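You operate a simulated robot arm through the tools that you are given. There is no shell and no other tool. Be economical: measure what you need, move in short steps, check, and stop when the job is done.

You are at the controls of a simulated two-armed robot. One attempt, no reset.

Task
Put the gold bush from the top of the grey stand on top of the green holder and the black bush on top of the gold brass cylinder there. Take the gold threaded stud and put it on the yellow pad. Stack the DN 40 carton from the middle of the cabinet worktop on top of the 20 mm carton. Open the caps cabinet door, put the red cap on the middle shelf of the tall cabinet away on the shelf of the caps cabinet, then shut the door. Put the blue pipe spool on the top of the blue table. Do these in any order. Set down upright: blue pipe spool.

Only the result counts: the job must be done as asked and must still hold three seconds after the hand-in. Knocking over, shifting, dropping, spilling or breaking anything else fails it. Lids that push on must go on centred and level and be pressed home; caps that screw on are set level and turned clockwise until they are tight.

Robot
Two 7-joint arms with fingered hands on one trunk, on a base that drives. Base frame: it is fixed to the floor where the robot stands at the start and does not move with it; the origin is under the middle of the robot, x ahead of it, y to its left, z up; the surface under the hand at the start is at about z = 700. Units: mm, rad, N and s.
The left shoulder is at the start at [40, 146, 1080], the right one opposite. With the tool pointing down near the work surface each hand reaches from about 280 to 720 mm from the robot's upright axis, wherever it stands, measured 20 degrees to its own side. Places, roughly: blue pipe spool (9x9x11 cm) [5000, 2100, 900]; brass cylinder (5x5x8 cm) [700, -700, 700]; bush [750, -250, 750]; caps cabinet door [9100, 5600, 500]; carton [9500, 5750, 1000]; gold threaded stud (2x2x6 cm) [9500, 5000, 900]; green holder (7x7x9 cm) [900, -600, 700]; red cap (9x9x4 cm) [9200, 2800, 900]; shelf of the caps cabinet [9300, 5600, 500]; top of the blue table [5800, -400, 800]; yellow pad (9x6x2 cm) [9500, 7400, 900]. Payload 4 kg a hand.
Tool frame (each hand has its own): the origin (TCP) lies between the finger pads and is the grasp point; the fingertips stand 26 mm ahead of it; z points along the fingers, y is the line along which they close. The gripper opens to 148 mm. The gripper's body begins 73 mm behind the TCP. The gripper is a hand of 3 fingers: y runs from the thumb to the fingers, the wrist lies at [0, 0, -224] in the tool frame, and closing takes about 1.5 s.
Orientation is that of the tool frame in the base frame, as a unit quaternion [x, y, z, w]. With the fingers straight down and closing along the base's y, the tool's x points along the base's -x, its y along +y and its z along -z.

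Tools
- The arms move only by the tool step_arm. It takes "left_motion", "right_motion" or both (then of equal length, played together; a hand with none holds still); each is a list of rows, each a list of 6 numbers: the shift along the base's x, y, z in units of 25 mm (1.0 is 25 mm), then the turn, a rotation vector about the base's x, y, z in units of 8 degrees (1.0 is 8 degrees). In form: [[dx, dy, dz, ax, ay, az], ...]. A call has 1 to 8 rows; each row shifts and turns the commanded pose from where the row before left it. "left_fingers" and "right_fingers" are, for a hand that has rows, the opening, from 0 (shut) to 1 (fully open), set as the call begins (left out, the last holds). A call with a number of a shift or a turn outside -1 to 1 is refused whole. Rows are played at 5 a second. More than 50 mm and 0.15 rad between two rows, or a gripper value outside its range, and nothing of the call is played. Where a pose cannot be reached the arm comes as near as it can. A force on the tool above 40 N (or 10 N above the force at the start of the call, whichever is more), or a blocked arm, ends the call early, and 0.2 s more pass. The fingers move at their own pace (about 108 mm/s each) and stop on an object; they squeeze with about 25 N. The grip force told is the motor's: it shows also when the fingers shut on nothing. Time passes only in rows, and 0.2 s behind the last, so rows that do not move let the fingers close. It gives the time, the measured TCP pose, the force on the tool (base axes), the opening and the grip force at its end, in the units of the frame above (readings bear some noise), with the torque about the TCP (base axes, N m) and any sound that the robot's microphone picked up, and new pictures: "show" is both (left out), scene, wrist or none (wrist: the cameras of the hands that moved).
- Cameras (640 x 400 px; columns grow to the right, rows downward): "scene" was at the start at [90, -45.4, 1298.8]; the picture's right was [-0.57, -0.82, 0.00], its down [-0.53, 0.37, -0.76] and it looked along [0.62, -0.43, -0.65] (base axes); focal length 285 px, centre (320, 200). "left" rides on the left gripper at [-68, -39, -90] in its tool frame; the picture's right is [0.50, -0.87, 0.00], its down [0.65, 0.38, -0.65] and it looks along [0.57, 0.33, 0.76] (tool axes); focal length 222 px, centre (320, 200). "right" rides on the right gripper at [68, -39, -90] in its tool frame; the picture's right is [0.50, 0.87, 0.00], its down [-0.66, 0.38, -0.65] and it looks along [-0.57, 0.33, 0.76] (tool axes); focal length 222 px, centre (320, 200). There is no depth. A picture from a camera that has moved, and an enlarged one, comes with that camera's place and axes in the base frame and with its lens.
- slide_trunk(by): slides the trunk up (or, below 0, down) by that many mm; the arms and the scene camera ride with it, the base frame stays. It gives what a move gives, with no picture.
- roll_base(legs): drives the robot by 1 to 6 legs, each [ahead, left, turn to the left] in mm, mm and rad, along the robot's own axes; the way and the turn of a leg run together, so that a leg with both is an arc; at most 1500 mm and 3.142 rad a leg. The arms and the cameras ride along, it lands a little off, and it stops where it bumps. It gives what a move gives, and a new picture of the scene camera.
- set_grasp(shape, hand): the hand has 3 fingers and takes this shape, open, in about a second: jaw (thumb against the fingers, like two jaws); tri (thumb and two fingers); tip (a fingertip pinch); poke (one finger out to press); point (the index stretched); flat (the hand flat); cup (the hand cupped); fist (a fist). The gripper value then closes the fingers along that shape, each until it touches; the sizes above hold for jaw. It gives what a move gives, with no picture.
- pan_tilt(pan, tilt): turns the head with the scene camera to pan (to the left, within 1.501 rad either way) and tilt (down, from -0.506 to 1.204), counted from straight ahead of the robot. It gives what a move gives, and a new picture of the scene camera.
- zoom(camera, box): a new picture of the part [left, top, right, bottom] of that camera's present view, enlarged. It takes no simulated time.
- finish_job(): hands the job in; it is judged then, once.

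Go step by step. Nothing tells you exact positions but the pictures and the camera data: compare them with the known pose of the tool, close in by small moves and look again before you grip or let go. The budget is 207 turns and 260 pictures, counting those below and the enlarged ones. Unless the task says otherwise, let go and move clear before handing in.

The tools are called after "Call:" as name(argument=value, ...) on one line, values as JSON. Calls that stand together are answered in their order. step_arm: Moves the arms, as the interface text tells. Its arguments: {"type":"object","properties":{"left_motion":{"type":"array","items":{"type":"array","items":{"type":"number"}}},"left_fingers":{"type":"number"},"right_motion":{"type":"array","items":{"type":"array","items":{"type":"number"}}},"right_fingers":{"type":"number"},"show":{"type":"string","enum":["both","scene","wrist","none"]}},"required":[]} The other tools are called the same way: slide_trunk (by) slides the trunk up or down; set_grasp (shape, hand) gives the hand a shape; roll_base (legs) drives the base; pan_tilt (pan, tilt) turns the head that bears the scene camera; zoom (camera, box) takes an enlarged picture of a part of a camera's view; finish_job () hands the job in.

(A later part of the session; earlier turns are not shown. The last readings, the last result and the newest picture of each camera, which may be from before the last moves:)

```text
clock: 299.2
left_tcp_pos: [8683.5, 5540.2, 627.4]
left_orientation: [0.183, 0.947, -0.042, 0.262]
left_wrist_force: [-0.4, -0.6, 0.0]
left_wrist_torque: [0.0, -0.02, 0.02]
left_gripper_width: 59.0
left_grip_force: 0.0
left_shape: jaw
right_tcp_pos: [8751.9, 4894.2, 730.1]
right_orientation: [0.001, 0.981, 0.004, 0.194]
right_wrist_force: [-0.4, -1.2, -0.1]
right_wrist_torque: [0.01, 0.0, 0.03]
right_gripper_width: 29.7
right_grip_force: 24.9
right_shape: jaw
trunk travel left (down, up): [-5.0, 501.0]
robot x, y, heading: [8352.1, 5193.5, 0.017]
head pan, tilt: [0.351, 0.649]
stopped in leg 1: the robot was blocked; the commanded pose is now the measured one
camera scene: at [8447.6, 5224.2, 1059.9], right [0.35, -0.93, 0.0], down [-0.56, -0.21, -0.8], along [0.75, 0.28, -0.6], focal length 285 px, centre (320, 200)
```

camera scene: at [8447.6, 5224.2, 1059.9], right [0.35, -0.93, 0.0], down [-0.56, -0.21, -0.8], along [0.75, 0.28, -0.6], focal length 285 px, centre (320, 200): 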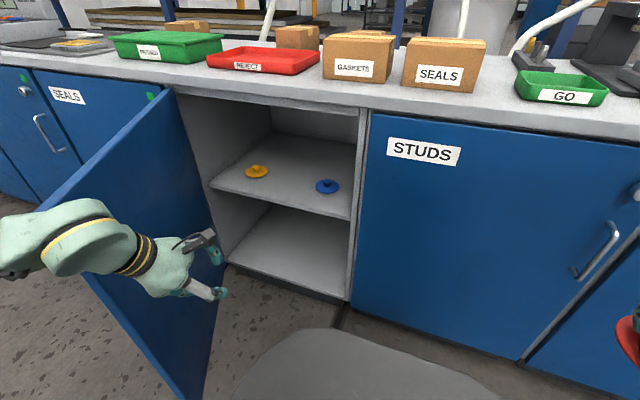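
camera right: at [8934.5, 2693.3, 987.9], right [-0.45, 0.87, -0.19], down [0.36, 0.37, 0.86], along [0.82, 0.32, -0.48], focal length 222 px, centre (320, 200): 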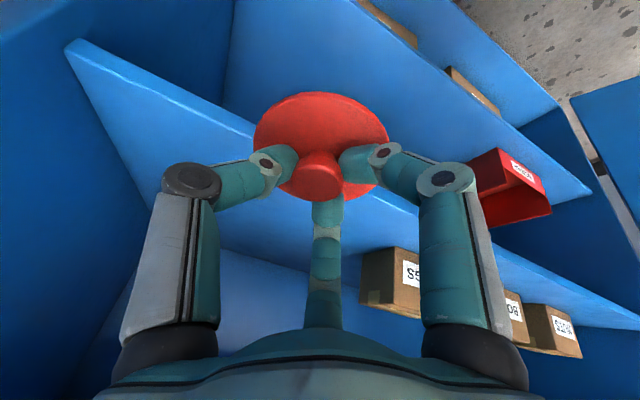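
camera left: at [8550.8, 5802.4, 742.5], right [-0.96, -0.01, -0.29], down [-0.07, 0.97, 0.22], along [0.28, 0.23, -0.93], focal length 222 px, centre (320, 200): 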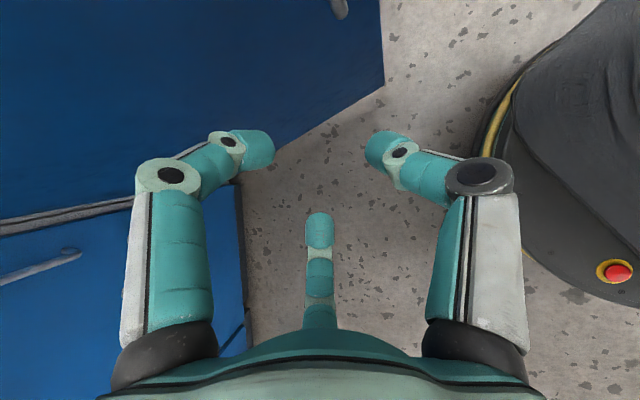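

The base stops on contact, so I'll push with the arm itself.

Call:
step_arm(left_motion=[[0.3, 0.8, 0, 0, 0, 0], [0.3, 0.8, 0, 0, 0, 0], [0.2, 0.8, 0, 0, 0, 0], [0, 0.8, 0, 0, 0, 0], [0, 0.8, 0, 0, 0, 0], [0, 0.8, 0, 0, 0, 0], [0, 0.8, 0, 0, 0, 0]], show="scene")

```text
clock: 300.8
left_tcp_pos: [8708.0, 5681.8, 623.1]
left_orientation: [0.185, 0.947, -0.045, 0.259]
left_wrist_force: [-0.3, -0.2, 0.1]
left_wrist_torque: [0.01, 0.04, 0.02]
left_gripper_width: 59.1
left_grip_force: 0.1
left_shape: jaw
right_tcp_pos: [8754.9, 4896.6, 729.5]
right_orientation: [0.001, 0.981, 0.003, 0.193]
right_wrist_force: [0.2, 0.0, 0.3]
right_wrist_torque: [-0.01, 0.05, 0.01]
right_gripper_width: 30.0
right_grip_force: 24.6
right_shape: jaw
trunk travel left (down, up): [-5.0, 501.0]
robot x, y, heading: [8350.9, 5195.7, 0.015]
head pan, tilt: [0.351, 0.649]
camera scene: at [8451.8, 5226.7, 1059.3], right [0.35, -0.94, 0.0], down [-0.57, -0.21, -0.8], along [0.75, 0.28, -0.6], focal length 285 px, centre (320, 200)
```

scene: 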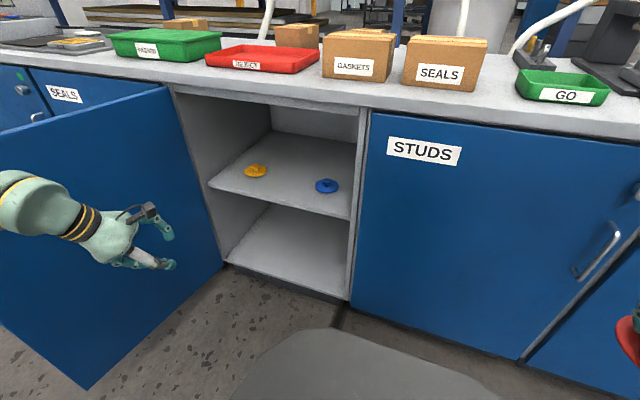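

The door is now about 90° open. I'll tuck the left hand in and raise it, then reposition the base at an angle so the right hand can reach the shelf between the two caps.

Call:
step_arm(left_motion=[[-0.2, -1, 1, 0, 0, 0], [-0.2, -1, 1, 0, 0, 0], [-0.2, -1, 1, 0, 0, 0], [-0.2, -1, 1, 0, 0, 0], [-0.2, -1, 1, 0, 0, 0], [-0.2, -1, 1, 0, 0, 0], [-0.2, -1, 1, 0, 0, 0], [-0.2, -1, 1, 0, 0, 0]], show="none")

Call:
step_arm(left_motion=[[0, -1, 1, 0, 0, 0], [0, -1, 1, 0, 0, 0], [0, -1, 1, 0, 0, 0], [0, -1, 1, 0, 0, 0]], show="none")

Call:
roll_base(legs=[[0, 275, 0], [0, 0, 0.63]])

```text
clock: 302.6
left_tcp_pos: [8664.0, 5479.5, 823.8]
left_orientation: [0.184, 0.947, -0.045, 0.258]
left_wrist_force: [-0.6, 0.0, 0.0]
left_wrist_torque: [0.0, 0.01, 0.02]
left_gripper_width: 59.0
left_grip_force: 0.1
left_shape: jaw
right_tcp_pos: [8755.8, 4895.2, 728.1]
right_orientation: [0.001, 0.981, 0.002, 0.194]
right_wrist_force: [-0.7, -0.3, -0.1]
right_wrist_torque: [0.02, 0.0, 0.03]
right_gripper_width: 29.9
right_grip_force: 25.8
right_shape: jaw
trunk travel left (down, up): [-5.0, 501.0]
robot x, y, heading: [8349.0, 5193.5, 0.009]
head pan, tilt: [0.351, 0.649]
```

```text
clock: 303.6
left_tcp_pos: [8667.3, 5380.1, 922.8]
left_orientation: [0.184, 0.947, -0.045, 0.259]
left_wrist_force: [0.7, 0.2, 0.0]
left_wrist_torque: [0.01, 0.02, -0.01]
left_gripper_width: 59.1
left_grip_force: 0.0
left_shape: jaw
right_tcp_pos: [8754.1, 4894.9, 728.4]
right_orientation: [0.001, 0.981, 0.002, 0.193]
right_wrist_force: [-0.5, 0.1, -0.5]
right_wrist_torque: [0.01, 0.01, -0.02]
right_gripper_width: 29.9
right_grip_force: 24.7
right_shape: jaw
trunk travel left (down, up): [-5.0, 501.0]
robot x, y, heading: [8351.9, 5190.3, 0.009]
head pan, tilt: [0.351, 0.649]
```

```text
clock: 307.3
left_tcp_pos: [8490.3, 5816.4, 921.7]
left_orientation: [-0.121, 0.958, 0.038, 0.259]
left_wrist_force: [0.6, 0.0, 0.2]
left_wrist_torque: [0.0, 0.0, 0.02]
left_gripper_width: 59.2
left_grip_force: 0.0
left_shape: jaw
right_tcp_pos: [8848.2, 5477.0, 728.4]
right_orientation: [-0.306, 0.932, 0.063, 0.183]
right_wrist_force: [-1.0, 0.1, -0.5]
right_wrist_torque: [0.0, 0.01, 0.0]
right_gripper_width: 29.6
right_grip_force: 25.4
right_shape: jaw
trunk travel left (down, up): [-5.0, 501.0]
robot x, y, heading: [8349.3, 5476.6, 0.646]
head pan, tilt: [0.351, 0.649]
camera scene: at [8410.5, 5564.8, 1059.3], right [0.84, -0.54, 0.0], down [-0.33, -0.51, -0.8], along [0.43, 0.67, -0.6], focal length 285 px, centre (320, 200)
```

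scene: 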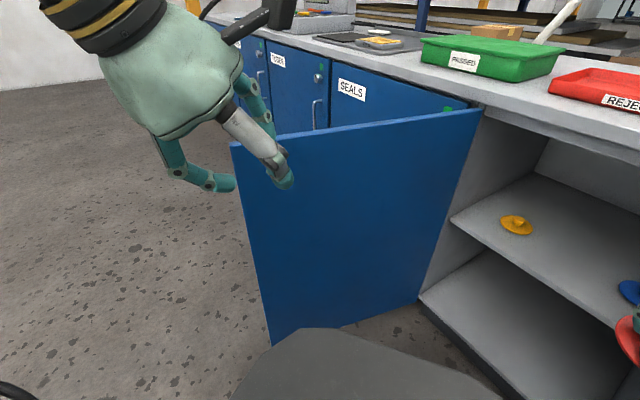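

The right hand is in front of the opening. I'll lower it now and look with the head turned.

Call:
step_arm(right_motion=[[0, 0, -0.9, 0, 0, 0], [0, 0, -0.9, 0, 0, 0], [0, 0, -0.9, 0, 0, 0], [0, 0, -0.9, 0, 0, 0], [0, 0, -0.9, 0, 0, 0]], show="none")

Call:
pan_tilt(pan=-0.4, tilt=0.65)

```text
clock: 308.5
left_tcp_pos: [8491.6, 5816.8, 921.1]
left_orientation: [-0.122, 0.957, 0.038, 0.259]
left_wrist_force: [0.9, 0.3, 0.1]
left_wrist_torque: [-0.01, 0.0, 0.0]
left_gripper_width: 59.1
left_grip_force: 0.1
left_shape: jaw
right_tcp_pos: [8850.2, 5475.5, 614.7]
right_orientation: [-0.307, 0.932, 0.063, 0.183]
right_wrist_force: [-0.2, 0.2, -0.5]
right_wrist_torque: [-0.03, 0.01, 0.0]
right_gripper_width: 29.5
right_grip_force: 24.9
right_shape: jaw
trunk travel left (down, up): [-5.0, 501.0]
robot x, y, heading: [8347.6, 5479.2, 0.642]
head pan, tilt: [0.351, 0.649]
```

```text
clock: 309.6
left_tcp_pos: [8489.4, 5816.3, 922.2]
left_orientation: [-0.121, 0.957, 0.038, 0.26]
left_wrist_force: [-1.0, -0.1, -0.9]
left_wrist_torque: [0.01, -0.02, -0.01]
left_gripper_width: 59.2
left_grip_force: 0.1
left_shape: jaw
right_tcp_pos: [8848.7, 5475.5, 615.8]
right_orientation: [-0.306, 0.932, 0.063, 0.183]
right_wrist_force: [1.0, -0.9, -1.3]
right_wrist_torque: [0.0, -0.01, 0.0]
right_gripper_width: 29.7
right_grip_force: 24.5
right_shape: jaw
trunk travel left (down, up): [-5.0, 501.0]
robot x, y, heading: [8345.6, 5476.0, 0.645]
head pan, tilt: [-0.4, 0.649]
camera scene: at [8447.5, 5513.0, 1059.3], right [0.24, -0.97, 0.0], down [-0.59, -0.15, -0.8], along [0.77, 0.19, -0.6], focal length 285 px, centre (320, 200)
```

scene: 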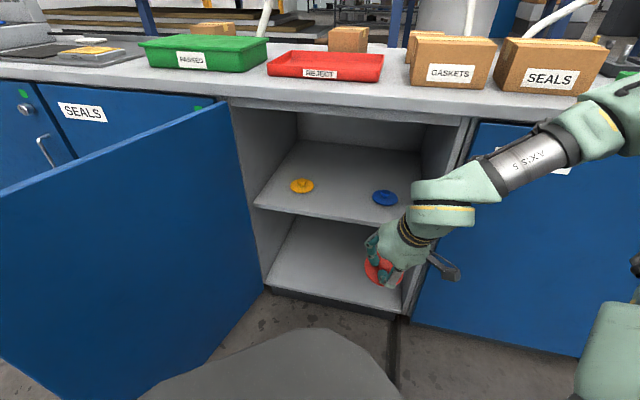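

Shelf z≈505, front x≈9083; free spot between the caps at (9150,5625). Lower to z≈578 and drive 180 mm in.

Call:
step_arm(right_motion=[[0, 0, -0.75, 0, 0, 0], [0, 0, -0.75, 0, 0, 0]], show="none")

Call:
roll_base(legs=[[180, 0, 0]])

Call:
step_arm(right_motion=[[0.8, 0.2, 0, 0, 0, 0], [0.8, 0.2, 0, 0, 0, 0], [0.8, 0.2, 0, 0, 0, 0]], show="both")

```text
clock: 310.2
left_tcp_pos: [8491.3, 5815.9, 921.2]
left_orientation: [-0.12, 0.957, 0.038, 0.26]
left_wrist_force: [-0.4, 0.5, 0.1]
left_wrist_torque: [-0.03, 0.01, -0.02]
left_gripper_width: 58.9
left_grip_force: 0.0
left_shape: jaw
right_tcp_pos: [8850.3, 5477.5, 579.5]
right_orientation: [-0.306, 0.932, 0.063, 0.183]
right_wrist_force: [-0.2, 0.0, -0.9]
right_wrist_torque: [-0.01, 0.05, 0.01]
right_gripper_width: 29.6
right_grip_force: 25.5
right_shape: jaw
trunk travel left (down, up): [-5.0, 501.0]
robot x, y, heading: [8347.0, 5473.1, 0.645]
head pan, tilt: [-0.4, 0.649]
```

```text
clock: 311.7
left_tcp_pos: [8635.8, 5925.5, 921.1]
left_orientation: [-0.121, 0.957, 0.039, 0.26]
left_wrist_force: [-0.5, 0.0, 0.1]
left_wrist_torque: [0.01, -0.02, -0.02]
left_gripper_width: 59.0
left_grip_force: 0.2
left_shape: jaw
right_tcp_pos: [8994.7, 5584.8, 580.0]
right_orientation: [-0.307, 0.932, 0.062, 0.182]
right_wrist_force: [0.6, 0.0, 0.2]
right_wrist_torque: [-0.01, 0.01, 0.03]
right_gripper_width: 29.3
right_grip_force: 25.6
right_shape: jaw
trunk travel left (down, up): [-5.0, 501.0]
robot x, y, heading: [8492.3, 5585.4, 0.65]
head pan, tilt: [-0.4, 0.649]
camera scene: at [8592.8, 5622.4, 1059.1], right [0.24, -0.97, 0.0], down [-0.59, -0.15, -0.8], along [0.77, 0.19, -0.61], focal length 285 px, centre (320, 200)
```

scene: 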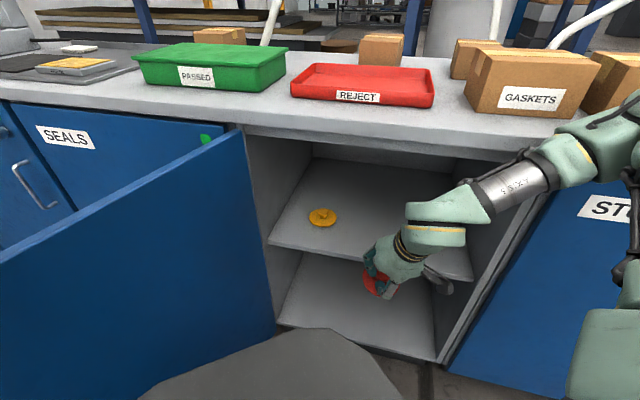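

```text
clock: 312.5
left_tcp_pos: [8634.0, 5925.0, 921.6]
left_orientation: [-0.12, 0.957, 0.038, 0.26]
left_wrist_force: [-0.4, -0.4, 0.2]
left_wrist_torque: [0.01, 0.01, 0.0]
left_gripper_width: 59.2
left_grip_force: 0.0
left_shape: jaw
right_tcp_pos: [9054.4, 5598.9, 579.8]
right_orientation: [-0.306, 0.932, 0.063, 0.183]
right_wrist_force: [0.2, 0.2, 0.1]
right_wrist_torque: [0.03, 0.0, 0.0]
right_gripper_width: 29.8
right_grip_force: 25.2
right_shape: jaw
trunk travel left (down, up): [-5.0, 501.0]
robot x, y, heading: [8490.1, 5582.6, 0.641]
head pan, tilt: [-0.4, 0.649]
camera scene: at [8592.2, 5621.8, 1059.2], right [0.24, -0.97, 0.0], down [-0.59, -0.15, -0.8], along [0.77, 0.19, -0.6], focal length 285 px, centre (320, 200)
camera right: at [9000.3, 5509.4, 638.6], right [-0.89, 0.42, -0.19], down [0.07, 0.51, 0.86], along [0.46, 0.75, -0.48], focal length 222 px, centre (320, 200)
```

scene: 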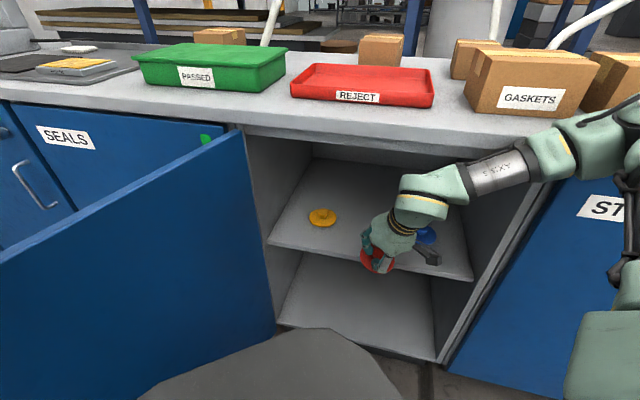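
right: 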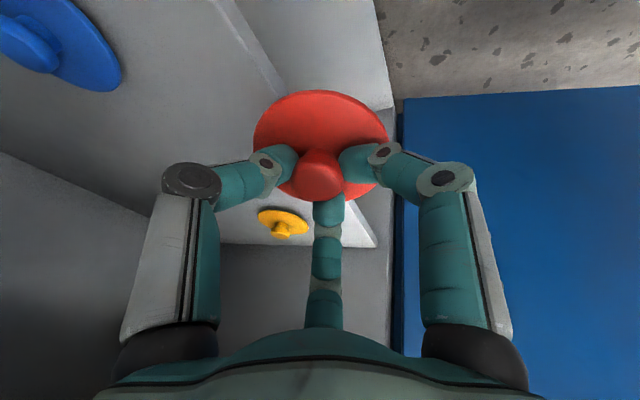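

All clear. Continue in to the placement point.

Call:
step_arm(right_motion=[[0.9, 0.2, 0, 0, 0, 0], [0.9, 0.2, 0, 0, 0, 0], [0.9, 0.2, 0, 0, 0, 0], [0.8, 0.2, 0, 0, 0, 0]], show="both")

```text
clock: 313.7
left_tcp_pos: [8620.7, 5915.3, 926.0]
left_orientation: [-0.11, 0.956, 0.034, 0.268]
left_wrist_force: [0.1, 1.0, -0.1]
left_wrist_torque: [-0.04, -0.02, -0.05]
left_gripper_width: 59.2
left_grip_force: 0.1
left_shape: jaw
right_tcp_pos: [9077.5, 5607.3, 577.1]
right_orientation: [-0.341, 0.924, 0.07, 0.155]
right_wrist_force: [-0.1, 0.2, -1.1]
right_wrist_torque: [-0.02, 0.01, 0.02]
right_gripper_width: 29.5
right_grip_force: 25.6
right_shape: jaw
trunk travel left (down, up): [-5.0, 501.0]
robot x, y, heading: [8485.9, 5579.2, 0.622]
head pan, tilt: [-0.4, 0.649]
stopped in row 4 (right hand): the arm was blocked; the commanded pose is now the measured one
camera scene: at [8569.1, 5611.5, 1062.3], right [0.22, -0.97, 0.0], down [-0.58, -0.13, -0.81], along [0.79, 0.18, -0.59], focal length 285 px, centre (320, 200)
camera right: at [9033.3, 5514.8, 639.9], right [-0.92, 0.35, -0.15], down [0.07, 0.53, 0.84], along [0.38, 0.77, -0.52], focal length 222 px, centre (320, 200)
```

scene: 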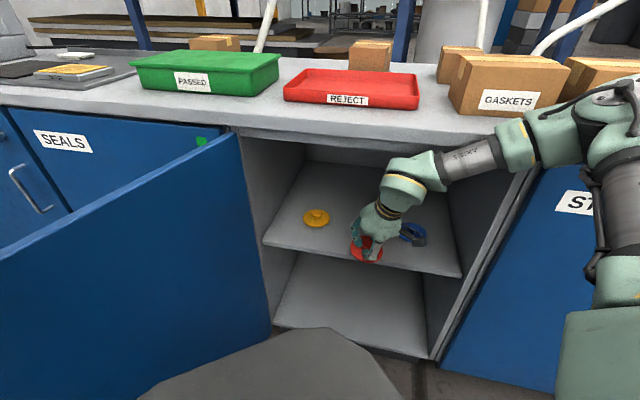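
right: 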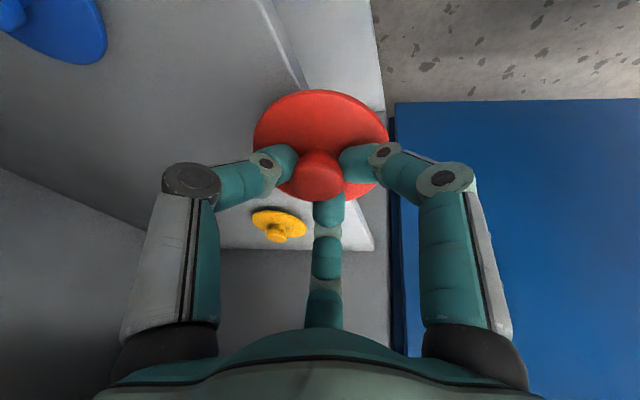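

The forearm hit the worktop edge at this angle. I'll back the hand out, turn the base to a shallower heading, and come in more frontally.

Call:
step_arm(right_motion=[[-1, -0.1, 0, 0, 0, 0], [-1, -0.1, 0, 0, 0, 0], [-1, 0, 0, 0, 0, 0], [-1, 0, 0, 0, 0, 0], [-0.4, 0, 0, 0, 0, 0]], show="none")

Call:
roll_base(legs=[[0, 0, -0.32], [90, 45, 0]])

```text
clock: 314.9
left_tcp_pos: [8635.1, 5916.3, 921.1]
left_orientation: [-0.113, 0.958, 0.036, 0.26]
left_wrist_force: [0.4, -0.6, 0.3]
left_wrist_torque: [0.02, 0.01, 0.03]
left_gripper_width: 59.0
left_grip_force: 0.0
left_shape: jaw
right_tcp_pos: [8980.9, 5604.4, 564.0]
right_orientation: [-0.338, 0.927, 0.071, 0.146]
right_wrist_force: [-0.2, 0.6, -0.1]
right_wrist_torque: [0.0, 0.0, 0.02]
right_gripper_width: 29.4
right_grip_force: 25.3
right_shape: jaw
trunk travel left (down, up): [-5.0, 501.0]
robot x, y, heading: [8487.4, 5578.4, 0.631]
head pan, tilt: [-0.4, 0.649]
```

```text
clock: 317.0
left_tcp_pos: [8803.7, 5920.9, 921.9]
left_orientation: [0.041, 0.964, -0.006, 0.263]
left_wrist_force: [0.5, 0.4, 0.3]
left_wrist_torque: [-0.01, 0.02, -0.04]
left_gripper_width: 59.0
left_grip_force: 0.1
left_shape: jaw
right_tcp_pos: [9032.1, 5515.9, 562.0]
right_orientation: [-0.185, 0.969, 0.045, 0.154]
right_wrist_force: [-0.3, 0.7, -1.5]
right_wrist_torque: [0.02, -0.01, 0.0]
right_gripper_width: 29.5
right_grip_force: 25.0
right_shape: jaw
trunk travel left (down, up): [-5.0, 501.0]
robot x, y, heading: [8557.0, 5650.9, 0.307]
head pan, tilt: [-0.4, 0.649]
camera scene: at [8662.7, 5649.6, 1059.2], right [-0.09, -1.0, 0.0], down [-0.6, 0.05, -0.8], along [0.79, -0.07, -0.61], focal length 285 px, centre (320, 200)
```

scene: 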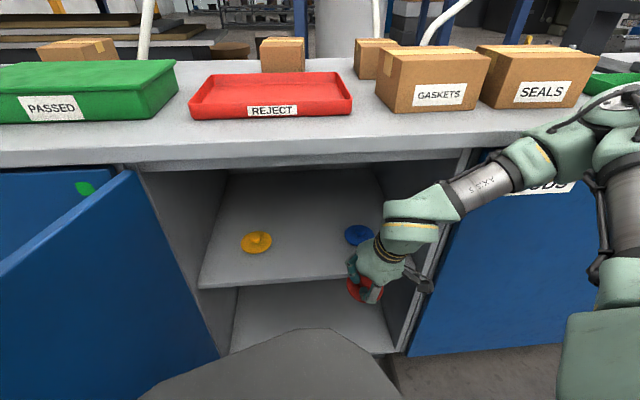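

Now I'll raise slightly, restore the pitch, shift to y≈5617 and then move in.

Call:
step_arm(right_motion=[[0, 0.2, 0.7, 0, 0, 0], [0, 1, 0, 0.1, -0.3, 0], [0, 1, 0, 0.1, -0.3, 0], [0, 1, 0, 0, 0, 0], [0, 0.9, 0, 0, 0, 0]], show="none")

Call:
step_arm(right_motion=[[0.9, 0, 0, 0, 0, 0], [0.9, 0, 0, 0, 0, 0], [0.9, 0, 0, 0, 0, 0], [0.9, 0, 0, 0, 0, 0]], show="both")

```text
clock: 318.2
left_tcp_pos: [8803.5, 5920.9, 921.4]
left_orientation: [0.042, 0.964, -0.006, 0.262]
left_wrist_force: [0.5, -0.6, -0.2]
left_wrist_torque: [-0.02, 0.01, 0.02]
left_gripper_width: 59.2
left_grip_force: 0.1
left_shape: jaw
right_tcp_pos: [9032.7, 5618.0, 582.5]
right_orientation: [-0.186, 0.962, 0.051, 0.195]
right_wrist_force: [0.7, -0.5, -0.6]
right_wrist_torque: [-0.03, 0.0, -0.01]
right_gripper_width: 29.6
right_grip_force: 24.9
right_shape: jaw
trunk travel left (down, up): [-5.0, 501.0]
robot x, y, heading: [8554.1, 5648.1, 0.305]
head pan, tilt: [-0.4, 0.649]
```

```text
clock: 319.2
left_tcp_pos: [8785.6, 5922.8, 926.1]
left_orientation: [0.042, 0.962, -0.006, 0.271]
left_wrist_force: [-0.1, 0.7, 0.4]
left_wrist_torque: [0.0, 0.02, -0.01]
left_gripper_width: 59.3
left_grip_force: 0.0
left_shape: jaw
right_tcp_pos: [9099.3, 5618.7, 585.6]
right_orientation: [-0.195, 0.96, 0.049, 0.196]
right_wrist_force: [-0.5, -0.4, 0.3]
right_wrist_torque: [0.03, 0.02, -0.02]
right_gripper_width: 29.4
right_grip_force: 24.7
right_shape: jaw
trunk travel left (down, up): [-5.0, 501.0]
robot x, y, heading: [8550.5, 5647.3, 0.306]
head pan, tilt: [-0.4, 0.649]
camera scene: at [8640.8, 5650.4, 1060.8], right [-0.09, -1.0, 0.0], down [-0.59, 0.06, -0.81], along [0.8, -0.08, -0.59], focal length 285 px, centre (320, 200)
camera right: at [9025.4, 5542.6, 641.5], right [-0.77, 0.62, -0.18], down [0.17, 0.47, 0.87], along [0.62, 0.63, -0.46], focal length 222 px, centre (320, 200)
```

scene: 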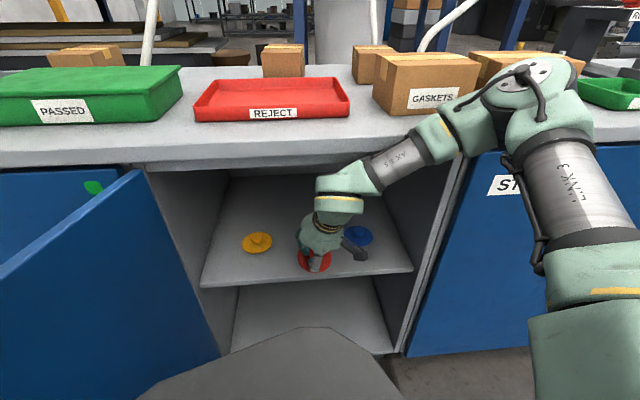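
right: 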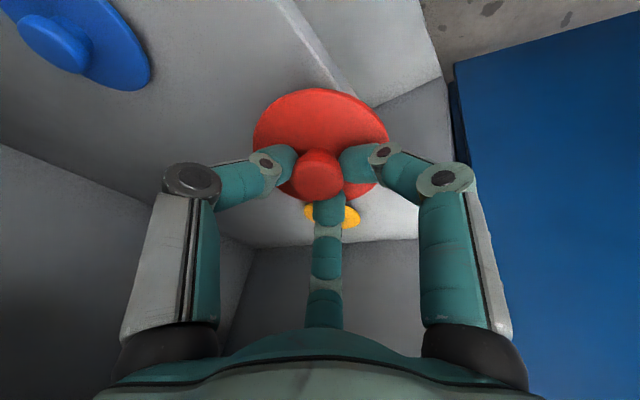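

The wrist is likely touching the worktop's underside. I'll lower 15 mm first, then try to go further in.

Call:
step_arm(right_motion=[[-0.4, 0, 0, 0, 0, 0], [0, 0, -0.6, 0, 0, 0], [0.5, 0, 0, 0, 0, 0], [0.5, 0, 0, 0, 0, 0], [0.5, 0, 0, 0, 0, 0], [0.5, 0, 0, 0, 0, 0]], show="both")

```text
clock: 320.8
left_tcp_pos: [8776.6, 5918.0, 925.7]
left_orientation: [0.049, 0.961, -0.01, 0.271]
left_wrist_force: [-0.3, 0.0, 0.4]
left_wrist_torque: [-0.05, -0.03, 0.01]
left_gripper_width: 59.1
left_grip_force: 0.1
left_shape: jaw
right_tcp_pos: [9099.9, 5620.4, 575.4]
right_orientation: [-0.216, 0.957, 0.055, 0.184]
right_wrist_force: [1.7, -2.3, -2.8]
right_wrist_torque: [0.14, 0.16, 0.12]
right_gripper_width: 29.5
right_grip_force: 24.8
right_shape: jaw
trunk travel left (down, up): [-5.0, 501.0]
robot x, y, heading: [8541.5, 5646.5, 0.292]
head pan, tilt: [-0.4, 0.649]
stopped in row 6 (right hand): the arm was blocked; the commanded pose is now the measured one
camera scene: at [8624.4, 5648.2, 1062.3], right [-0.11, -0.99, 0.0], down [-0.58, 0.06, -0.81], along [0.81, -0.09, -0.59], focal length 285 px, centre (320, 200)
camera right: at [9031.8, 5540.6, 633.6], right [-0.8, 0.58, -0.17], down [0.17, 0.48, 0.86], along [0.58, 0.66, -0.48], focal length 222 px, centre (320, 200)
```

scene: 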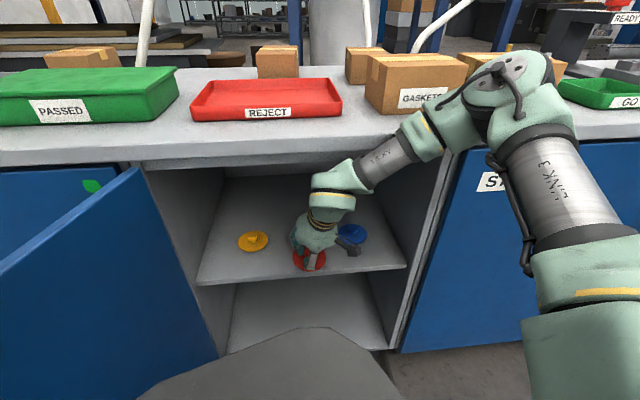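
right: 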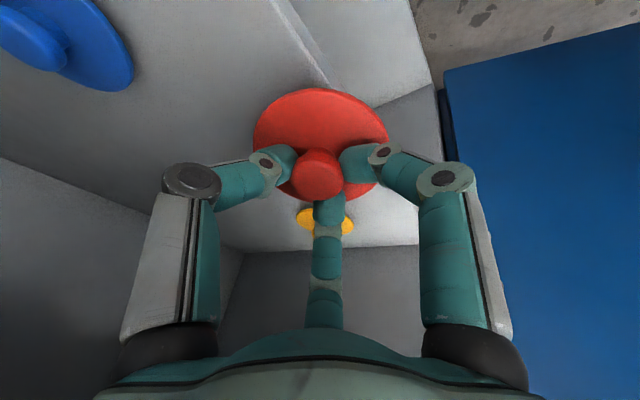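

The forearm meets the worktop edge. Pitching the hand 16° more moves the wrist back and down, so I'll do that and then advance.

Call:
step_arm(right_motion=[[-0.5, 0, 0.5, 0, 0, 0], [0, 0, 0.1, 0.15, -0.5, 0], [0, 0, 0.1, 0.15, -0.5, 0], [0, 0, 0, 0.15, -0.5, 0], [0, 0, 0, 0.15, -0.5, 0], [0.6, 0, 0, 0, 0, 0], [0.6, 0, 0, 0, 0, 0], [0.6, 0, 0, 0, 0, 0]], show="both")

```text
clock: 322.6
left_tcp_pos: [8788.5, 5921.1, 923.1]
left_orientation: [0.044, 0.963, -0.007, 0.266]
left_wrist_force: [-0.5, -0.6, -0.6]
left_wrist_torque: [-0.01, -0.01, -0.02]
left_gripper_width: 59.3
left_grip_force: 0.0
left_shape: jaw
right_tcp_pos: [9147.5, 5611.8, 592.2]
right_orientation: [-0.212, 0.925, 0.067, 0.308]
right_wrist_force: [0.0, -0.2, -0.4]
right_wrist_torque: [0.0, -0.03, 0.0]
right_gripper_width: 29.7
right_grip_force: 24.8
right_shape: jaw
right hand out of reach, approached as far as the arm can: row 4, 5
trunk travel left (down, up): [-5.0, 501.0]
robot x, y, heading: [8545.9, 5645.4, 0.302]
head pan, tilt: [-0.4, 0.649]
camera scene: at [8641.9, 5649.0, 1059.8], right [-0.1, -1.0, 0.0], down [-0.59, 0.06, -0.8], along [0.8, -0.08, -0.6], focal length 285 px, centre (320, 200)
camera right: at [9066.1, 5528.9, 624.4], right [-0.74, 0.6, -0.31], down [-0.05, 0.4, 0.91], along [0.68, 0.69, -0.27], focal length 222 px, centre (320, 200)
```

scene: 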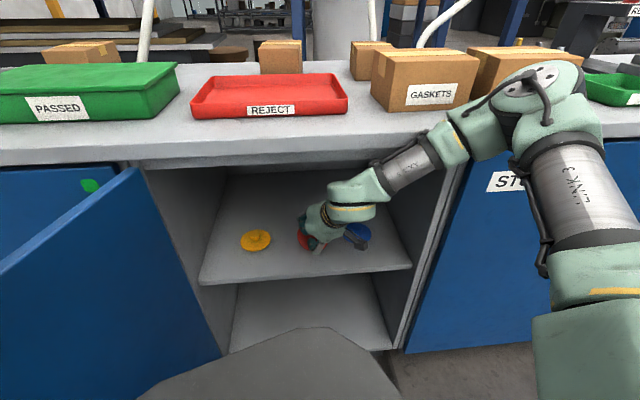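
right: 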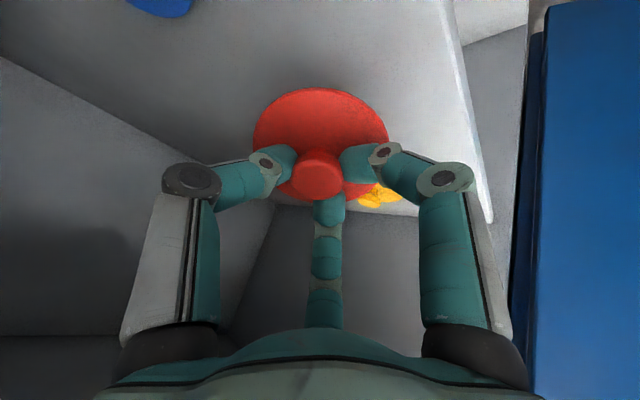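

The cap is now well over the shelf. Lowering gently to contact.

Call:
step_arm(right_motion=[[0, 0, -0.4, 0, 0, 0], [0, 0, -0.3, 0, 0, 0], [0, 0, -0.2, 0, 0, 0]], show="wrist")

Call:
zoom(camera="scene", box=[180, 160, 440, 300])

```text
clock: 323.4
left_tcp_pos: [8786.3, 5917.4, 925.6]
left_orientation: [0.046, 0.962, -0.006, 0.268]
left_wrist_force: [-0.2, 0.6, 0.9]
left_wrist_torque: [-0.01, -0.03, -0.02]
left_gripper_width: 59.0
left_grip_force: 0.1
left_shape: jaw
right_tcp_pos: [9149.5, 5608.8, 588.5]
right_orientation: [-0.212, 0.923, 0.069, 0.314]
right_wrist_force: [-0.4, -0.5, -0.5]
right_wrist_torque: [-0.03, 0.03, -0.02]
right_gripper_width: 29.5
right_grip_force: 25.5
right_shape: jaw
right hand out of reach, approached as far as the arm can: row 2, 3
trunk travel left (down, up): [-5.0, 501.0]
robot x, y, heading: [8548.9, 5648.6, 0.299]
head pan, tilt: [-0.4, 0.649]
camera right: at [9068.4, 5525.7, 619.7], right [-0.73, 0.61, -0.31], down [-0.06, 0.4, 0.92], along [0.68, 0.69, -0.26], focal length 222 px, centre (320, 200)
```

right: 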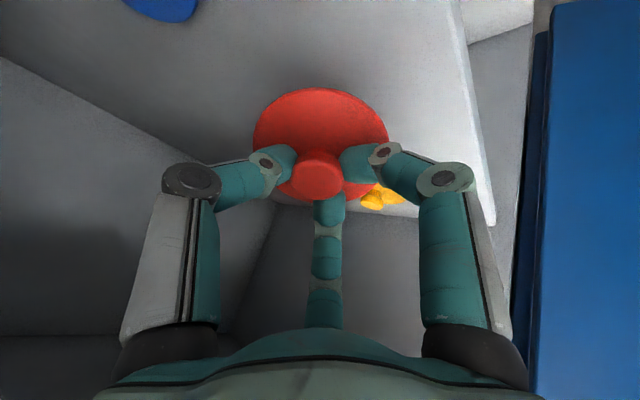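

```text
2.46 times, centred on (310, 230) of scene
camera zoom: at [8638.9, 5646.0, 1060.7], right [-0.1, -1.0, 0.0], down [-0.59, 0.06, -0.8], along [0.8, -0.08, -0.59], focal length 701 px, centre (345, 126)
```

zoom: 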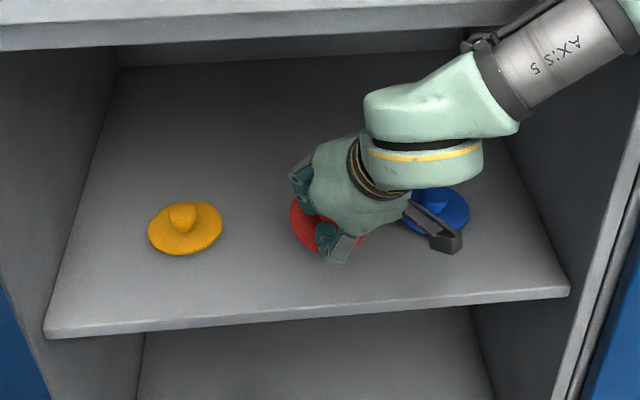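

The arm can't lower at this pitch, so I'll reduce pitch by ~8° while lowering, which also levels the cap.

Call:
step_arm(right_motion=[[0, 0.1, -0.2, -0.15, 0.5, 0], [0, 0.1, -0.3, -0.15, 0.5, 0], [0, 0, -0.3, 0, 0, 0], [0, 0, -0.2, 0, 0, 0]], show="wrist")

Call:
zoom(camera="scene", box=[180, 160, 440, 300])

```text
clock: 324.6
left_tcp_pos: [8779.7, 5912.9, 926.4]
left_orientation: [0.055, 0.961, -0.009, 0.27]
left_wrist_force: [-0.1, 0.3, 0.7]
left_wrist_torque: [-0.05, -0.03, -0.01]
left_gripper_width: 59.2
left_grip_force: 0.0
left_shape: jaw
right_tcp_pos: [9130.1, 5602.5, 573.2]
right_orientation: [-0.214, 0.943, 0.065, 0.246]
right_wrist_force: [0.7, 0.1, -1.0]
right_wrist_torque: [0.04, -0.01, -0.04]
right_gripper_width: 29.5
right_grip_force: 24.9
right_shape: jaw
right hand out of reach, approached as far as the arm can: row 4
trunk travel left (down, up): [-5.0, 501.0]
robot x, y, heading: [8540.4, 5645.3, 0.28]
head pan, tilt: [-0.4, 0.649]
stopped in row 4 (right hand): the arm was blocked; the commanded pose is now the measured one
camera right: at [9054.7, 5522.8, 618.4], right [-0.77, 0.59, -0.23], down [0.07, 0.44, 0.9], along [0.63, 0.68, -0.38], focal length 222 px, centre (320, 200)
```

right: 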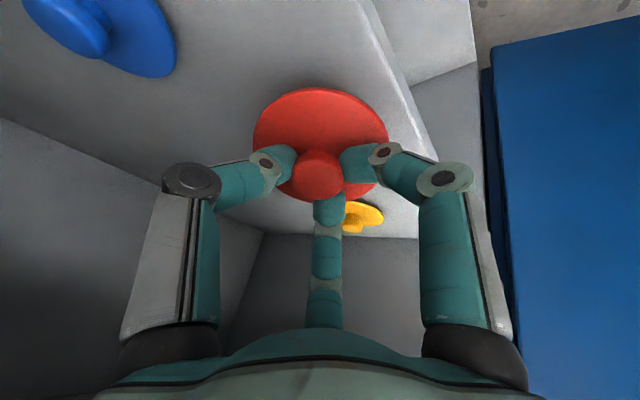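

```text
2.46 times, centred on (310, 230) of scene
camera zoom: at [8627.1, 5645.0, 1061.9], right [-0.12, -0.99, 0.0], down [-0.59, 0.07, -0.81], along [0.8, -0.09, -0.59], focal length 701 px, centre (345, 126)
```

zoom: 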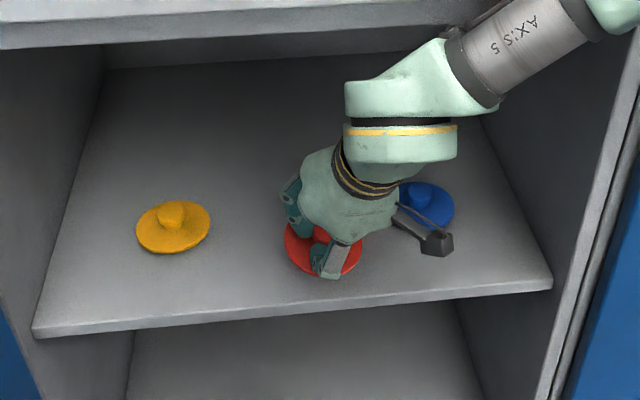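

The cap is within ~8 mm of the shelf and inside the front edge. I'll drop the trunk the last 5 mm and release.

Call:
slide_trunk(by=-5)

Call:
step_arm(right_motion=[[0, 0, 0, 0, 0, 0], [0, 0, 0, 0, 0, 0], [0, 0, 0, 0, 0, 0]], right_fingers=0.5, show="wrist")

```text
clock: 325.2
left_tcp_pos: [8781.0, 5913.9, 921.7]
left_orientation: [0.052, 0.961, -0.009, 0.271]
left_wrist_force: [-0.1, -0.3, 1.3]
left_wrist_torque: [-0.01, 0.0, 0.01]
left_gripper_width: 59.2
left_grip_force: 0.0
left_shape: jaw
right_tcp_pos: [9130.4, 5602.1, 566.2]
right_orientation: [-0.213, 0.944, 0.064, 0.244]
right_wrist_force: [0.0, 0.2, -0.2]
right_wrist_torque: [-0.02, 0.01, -0.01]
right_gripper_width: 29.5
right_grip_force: 24.6
right_shape: jaw
trunk travel left (down, up): [0.0, 506.0]
robot x, y, heading: [8537.2, 5644.4, 0.281]
head pan, tilt: [-0.4, 0.649]
```

```text
clock: 326.0
left_tcp_pos: [8779.8, 5913.5, 922.3]
left_orientation: [0.052, 0.961, -0.009, 0.272]
left_wrist_force: [0.3, -0.4, -0.5]
left_wrist_torque: [0.0, -0.02, 0.01]
left_gripper_width: 59.0
left_grip_force: 0.0
left_shape: jaw
right_tcp_pos: [9130.7, 5602.3, 566.0]
right_orientation: [-0.213, 0.944, 0.063, 0.244]
right_wrist_force: [-0.4, -0.3, 1.0]
right_wrist_torque: [0.01, -0.03, -0.04]
right_gripper_width: 73.3
right_grip_force: 0.0
right_shape: jaw
trunk travel left (down, up): [0.0, 506.0]
robot x, y, heading: [8542.3, 5646.3, 0.283]
head pan, tilt: [-0.4, 0.649]
camera right: at [9055.2, 5522.0, 611.6], right [-0.77, 0.59, -0.23], down [0.07, 0.44, 0.9], along [0.63, 0.67, -0.38], focal length 222 px, centre (320, 200)
```

right: 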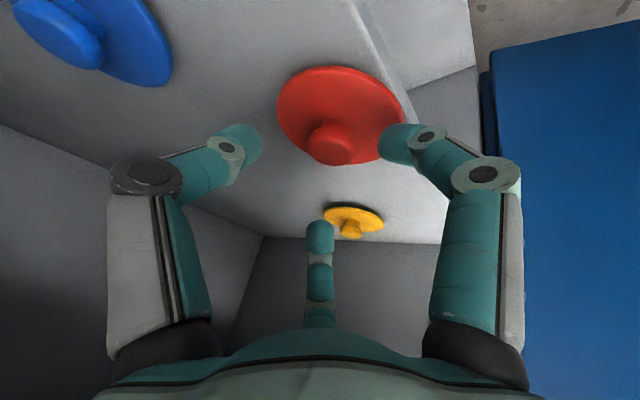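

The red cap rests on the shelf but close to its front edge. I'll retreat, use the "poke" shape, and push it further in by its knob.

Call:
step_arm(right_motion=[[0, 0, 0.5, 0, 0, 0], [0, 0, 0.8, 0, 0, 0], [-1, 0, 0.4, 0, 0, 0], [-1, 0, 0, 0, 0, 0], [-1, 0, 0, 0, 0, 0]], show="none")

Call:
set_grasp(hand="right", shape="poke")

Call:
step_arm(right_motion=[[0, 0, 0, 0, 0, 0]], show="both")

```text
clock: 327.2
left_tcp_pos: [8798.5, 5913.5, 917.1]
left_orientation: [0.053, 0.964, -0.009, 0.261]
left_wrist_force: [-0.5, 0.3, 0.1]
left_wrist_torque: [0.0, 0.04, 0.0]
left_gripper_width: 59.3
left_grip_force: 0.1
left_shape: jaw
right_tcp_pos: [9070.0, 5602.0, 599.1]
right_orientation: [-0.21, 0.947, 0.065, 0.237]
right_wrist_force: [-0.3, -0.2, -0.4]
right_wrist_torque: [0.02, -0.02, 0.03]
right_gripper_width: 73.6
right_grip_force: 0.0
right_shape: jaw
trunk travel left (down, up): [0.0, 506.0]
robot x, y, heading: [8542.1, 5643.6, 0.289]
head pan, tilt: [-0.4, 0.649]
```

```text
clock: 328.1
left_tcp_pos: [8796.5, 5912.8, 917.2]
left_orientation: [0.053, 0.964, -0.009, 0.261]
left_wrist_force: [0.5, -0.5, 0.7]
left_wrist_torque: [0.02, -0.01, -0.01]
left_gripper_width: 59.1
left_grip_force: 0.2
left_shape: jaw
right_tcp_pos: [9069.0, 5601.7, 596.6]
right_orientation: [-0.209, 0.947, 0.064, 0.235]
right_wrist_force: [0.0, 0.0, 0.4]
right_wrist_torque: [-0.01, -0.01, 0.02]
right_gripper_width: 0.0
right_grip_force: 0.1
right_shape: poke
trunk travel left (down, up): [0.0, 506.0]
robot x, y, heading: [8541.7, 5645.9, 0.286]
head pan, tilt: [-0.4, 0.649]
```

```text
clock: 328.5
left_tcp_pos: [8797.4, 5914.0, 915.4]
left_orientation: [0.052, 0.964, -0.009, 0.262]
left_wrist_force: [-0.3, -1.3, 0.3]
left_wrist_torque: [0.0, 0.06, 0.0]
left_gripper_width: 58.8
left_grip_force: 0.1
left_shape: jaw
right_tcp_pos: [9068.4, 5602.3, 596.9]
right_orientation: [-0.21, 0.947, 0.065, 0.235]
right_wrist_force: [-0.4, 1.4, -0.3]
right_wrist_torque: [-0.02, 0.02, 0.01]
right_gripper_width: 0.0
right_grip_force: 0.0
right_shape: poke
trunk travel left (down, up): [0.0, 506.0]
robot x, y, heading: [8541.9, 5643.6, 0.286]
head pan, tilt: [-0.4, 0.649]
camera scene: at [8647.5, 5644.4, 1054.6], right [-0.11, -0.99, 0.0], down [-0.6, 0.07, -0.8], along [0.79, -0.09, -0.6], focal length 285 px, centre (320, 200)
camera right: at [8994.0, 5521.7, 644.2], right [-0.77, 0.6, -0.22], down [0.09, 0.44, 0.89], along [0.63, 0.67, -0.39], focal length 222 px, centre (320, 200)
```

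scene: 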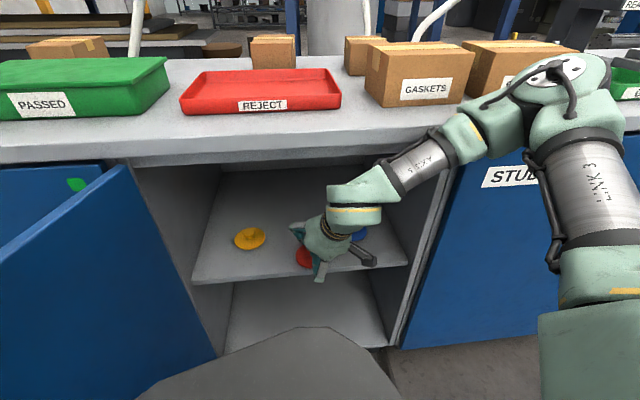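
right: 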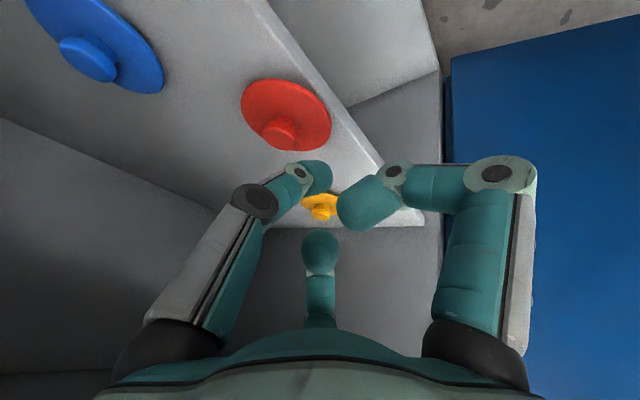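

The cap sits fully on the shelf, so I'll leave it. Now I withdraw, back out, and go around to the outer side of the door to push it shut.

Call:
step_arm(right_motion=[[-1, 0, 0.1, 0, 0, 0], [-1, 0, 0, 0, 0, 0], [-1, 0, 0, 0, 0, 0], [-1, 0, 0, 0, 0, 0], [-1, 0, 0, 0, 0, 0], [-1, 0, 0, 0, 0, 0]], show="none")

Call:
roll_base(legs=[[-700, 0, 0], [0, 0, -0.286], [0, 780, 0]])

Call:
pan_tilt(pan=-0.3, tilt=0.5)

```text
clock: 329.9
left_tcp_pos: [8796.8, 5914.0, 915.8]
left_orientation: [0.052, 0.964, -0.009, 0.262]
left_wrist_force: [0.1, -1.1, 0.1]
left_wrist_torque: [0.0, -0.04, -0.01]
left_gripper_width: 59.0
left_grip_force: 0.0
left_shape: jaw
right_tcp_pos: [8979.7, 5606.6, 611.1]
right_orientation: [-0.21, 0.947, 0.065, 0.235]
right_wrist_force: [0.0, 0.2, 0.0]
right_wrist_torque: [-0.01, 0.0, 0.0]
right_gripper_width: 0.3
right_grip_force: 0.1
right_shape: poke
right hand out of reach, approached as far as the arm can: row 4, 5, 6
trunk travel left (down, up): [0.0, 506.0]
robot x, y, heading: [8545.0, 5646.9, 0.286]
head pan, tilt: [-0.4, 0.649]
```

```text
clock: 338.3
left_tcp_pos: [8228.4, 6383.4, 917.0]
left_orientation: [0.206, 0.943, -0.051, 0.257]
left_wrist_force: [-0.6, 0.0, 0.2]
left_wrist_torque: [0.02, -0.01, -0.01]
left_gripper_width: 59.0
left_grip_force: 0.1
left_shape: jaw
right_tcp_pos: [8306.1, 6036.1, 609.5]
right_orientation: [-0.056, 0.969, 0.026, 0.241]
right_wrist_force: [-0.1, 0.6, 0.6]
right_wrist_torque: [0.01, 0.01, 0.01]
right_gripper_width: 0.0
right_grip_force: 0.0
right_shape: poke
trunk travel left (down, up): [0.0, 506.0]
robot x, y, heading: [7900.6, 6209.4, -0.033]
head pan, tilt: [-0.4, 0.649]
camera scene: at [8001.3, 6176.1, 1054.6], right [-0.42, -0.91, 0.0], down [-0.55, 0.25, -0.8], along [0.72, -0.34, -0.6], focal length 285 px, centre (320, 200)
```

scene: 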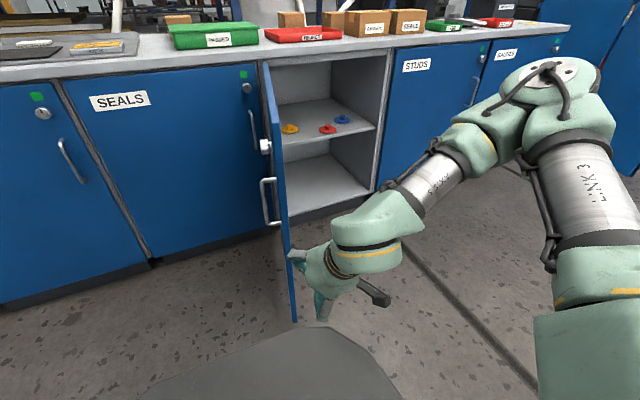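

```text
clock: 339.0
left_tcp_pos: [8228.6, 6383.4, 916.5]
left_orientation: [0.206, 0.943, -0.05, 0.257]
left_wrist_force: [-0.2, -0.2, -0.1]
left_wrist_torque: [0.02, 0.01, 0.02]
left_gripper_width: 59.3
left_grip_force: 0.0
left_shape: jaw
right_tcp_pos: [8307.8, 6035.5, 610.3]
right_orientation: [-0.056, 0.968, 0.026, 0.242]
right_wrist_force: [-0.7, -0.8, -0.4]
right_wrist_torque: [0.01, 0.01, -0.03]
right_gripper_width: 0.0
right_grip_force: 0.0
right_shape: poke
trunk travel left (down, up): [0.0, 506.0]
robot x, y, heading: [7902.7, 6209.1, -0.032]
head pan, tilt: [-0.3, 0.499]
camera scene: at [8008.5, 6182.3, 1067.9], right [-0.33, -0.94, 0.0], down [-0.45, 0.16, -0.88], along [0.83, -0.29, -0.48], focal length 285 px, centre (320, 200)
```

scene: 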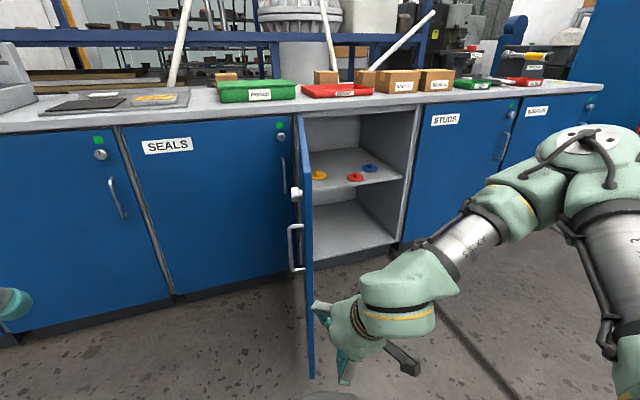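

All three caps are on the shelf. I'll make a fist with the right hand, move to the outer side of the door and push it with a sideways drive.

Call:
set_grasp(hand="right", shape="fist")

Call:
roll_base(legs=[[0, 230, 0.03], [330, 0, 0], [0, -200, 0]])

```text
clock: 339.9
left_tcp_pos: [8230.0, 6384.6, 916.7]
left_orientation: [0.205, 0.943, -0.05, 0.256]
left_wrist_force: [-0.4, -0.6, -0.4]
left_wrist_torque: [0.02, 0.01, 0.03]
left_gripper_width: 58.9
left_grip_force: 0.1
left_shape: jaw
right_tcp_pos: [8304.5, 6035.3, 608.5]
right_orientation: [-0.056, 0.968, 0.026, 0.242]
right_wrist_force: [0.0, -0.4, -0.8]
right_wrist_torque: [0.02, -0.01, 0.02]
right_gripper_width: 0.1
right_grip_force: 0.0
right_shape: fist
trunk travel left (down, up): [0.0, 506.0]
robot x, y, heading: [7900.1, 6209.6, -0.031]
head pan, tilt: [-0.3, 0.499]
```

```text
clock: 344.5
left_tcp_pos: [8544.9, 6414.8, 916.6]
left_orientation: [0.202, 0.944, -0.049, 0.257]
left_wrist_force: [0.4, -0.1, 0.8]
left_wrist_torque: [0.02, 0.0, 0.02]
left_gripper_width: 58.9
left_grip_force: 0.1
left_shape: jaw
right_tcp_pos: [8626.0, 6065.3, 610.5]
right_orientation: [-0.061, 0.968, 0.028, 0.242]
right_wrist_force: [0.2, -0.2, -0.3]
right_wrist_torque: [0.0, 0.02, 0.01]
right_gripper_width: 0.0
right_grip_force: 0.1
right_shape: fist
trunk travel left (down, up): [0.0, 506.0]
robot x, y, heading: [8219.4, 6238.6, -0.028]
head pan, tilt: [-0.3, 0.499]
camera scene: at [8327.1, 6210.0, 1068.0], right [-0.32, -0.95, 0.0], down [-0.45, 0.15, -0.88], along [0.83, -0.28, -0.48], focal length 285 px, centre (320, 200)
```

scene: 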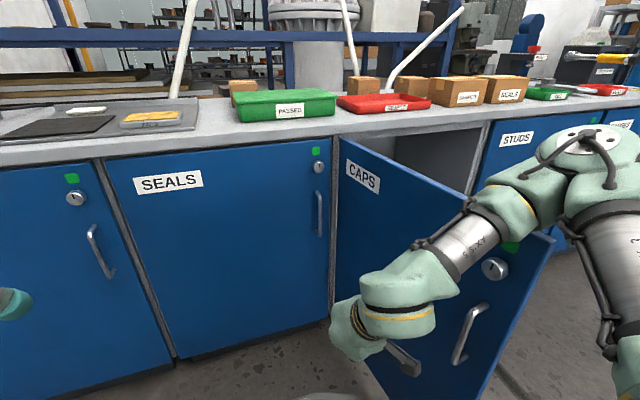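

The door is swinging shut (about half). Continue strafing right, then look.

Call:
roll_base(legs=[[0, -260, 0]])

```text
clock: 346.4
left_tcp_pos: [8539.7, 6152.7, 917.2]
left_orientation: [0.204, 0.943, -0.05, 0.257]
left_wrist_force: [-0.5, -0.2, 0.7]
left_wrist_torque: [-0.01, 0.01, 0.01]
left_gripper_width: 59.1
left_grip_force: 0.0
left_shape: jaw
right_tcp_pos: [8619.7, 5803.3, 609.7]
right_orientation: [-0.058, 0.968, 0.027, 0.242]
right_wrist_force: [-0.2, 0.1, -0.9]
right_wrist_torque: [0.0, 0.0, 0.01]
right_gripper_width: 0.1
right_grip_force: 0.2
right_shape: fist
trunk travel left (down, up): [0.0, 506.0]
robot x, y, heading: [8211.2, 5983.4, -0.03]
head pan, tilt: [-0.3, 0.499]
camera scene: at [8319.6, 5949.9, 1068.0], right [-0.33, -0.95, 0.0], down [-0.45, 0.16, -0.88], along [0.83, -0.28, -0.48], focal length 285 px, centre (320, 200)
```

scene: 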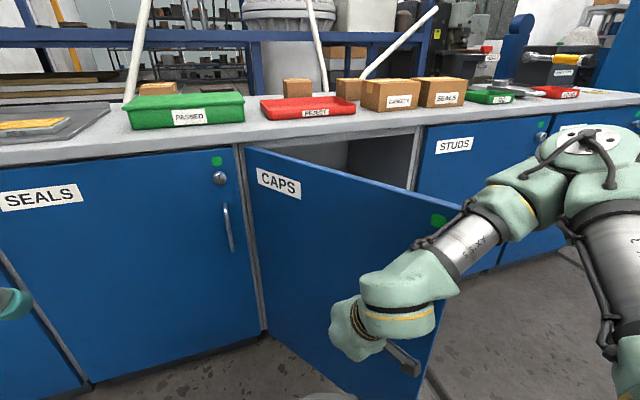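

Nearly closed. Strafe right to align with the free side and drive ahead to push the door shut.

Call:
roll_base(legs=[[0, -270, 0.03], [300, 0, 0]])

```text
clock: 349.2
left_tcp_pos: [8636.4, 5894.4, 918.0]
left_orientation: [0.191, 0.946, -0.046, 0.257]
left_wrist_force: [0.2, 0.8, 0.0]
left_wrist_torque: [0.02, -0.03, 0.0]
left_gripper_width: 59.1
left_grip_force: 0.1
left_shape: jaw
right_tcp_pos: [8719.1, 5540.8, 606.2]
right_orientation: [-0.066, 0.971, 0.024, 0.23]
right_wrist_force: [-3.6, -5.1, 6.0]
right_wrist_torque: [0.18, -0.31, -0.01]
right_gripper_width: 0.0
right_grip_force: 0.2
right_shape: fist
trunk travel left (down, up): [0.0, 506.0]
robot x, y, heading: [8316.5, 5710.9, -0.004]
head pan, tilt: [-0.3, 0.499]
stopped in leg 2: the force on the tool passed its limit at 77 N (the readings are from after the stop); the commanded pose is now the measured one
camera scene: at [8422.0, 5683.7, 1068.1], right [-0.3, -0.95, 0.0], down [-0.46, 0.14, -0.88], along [0.84, -0.26, -0.48], focal length 285 px, centre (320, 200)
```

scene: 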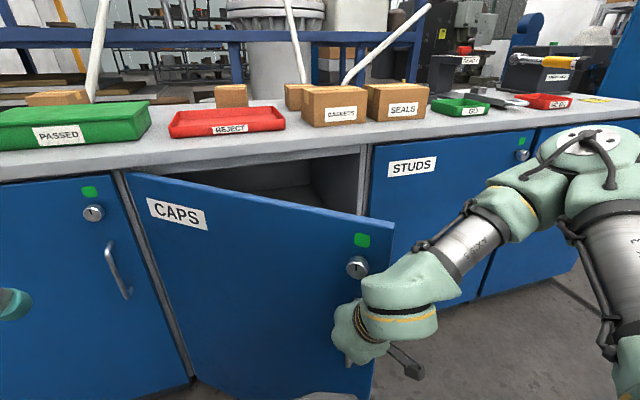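

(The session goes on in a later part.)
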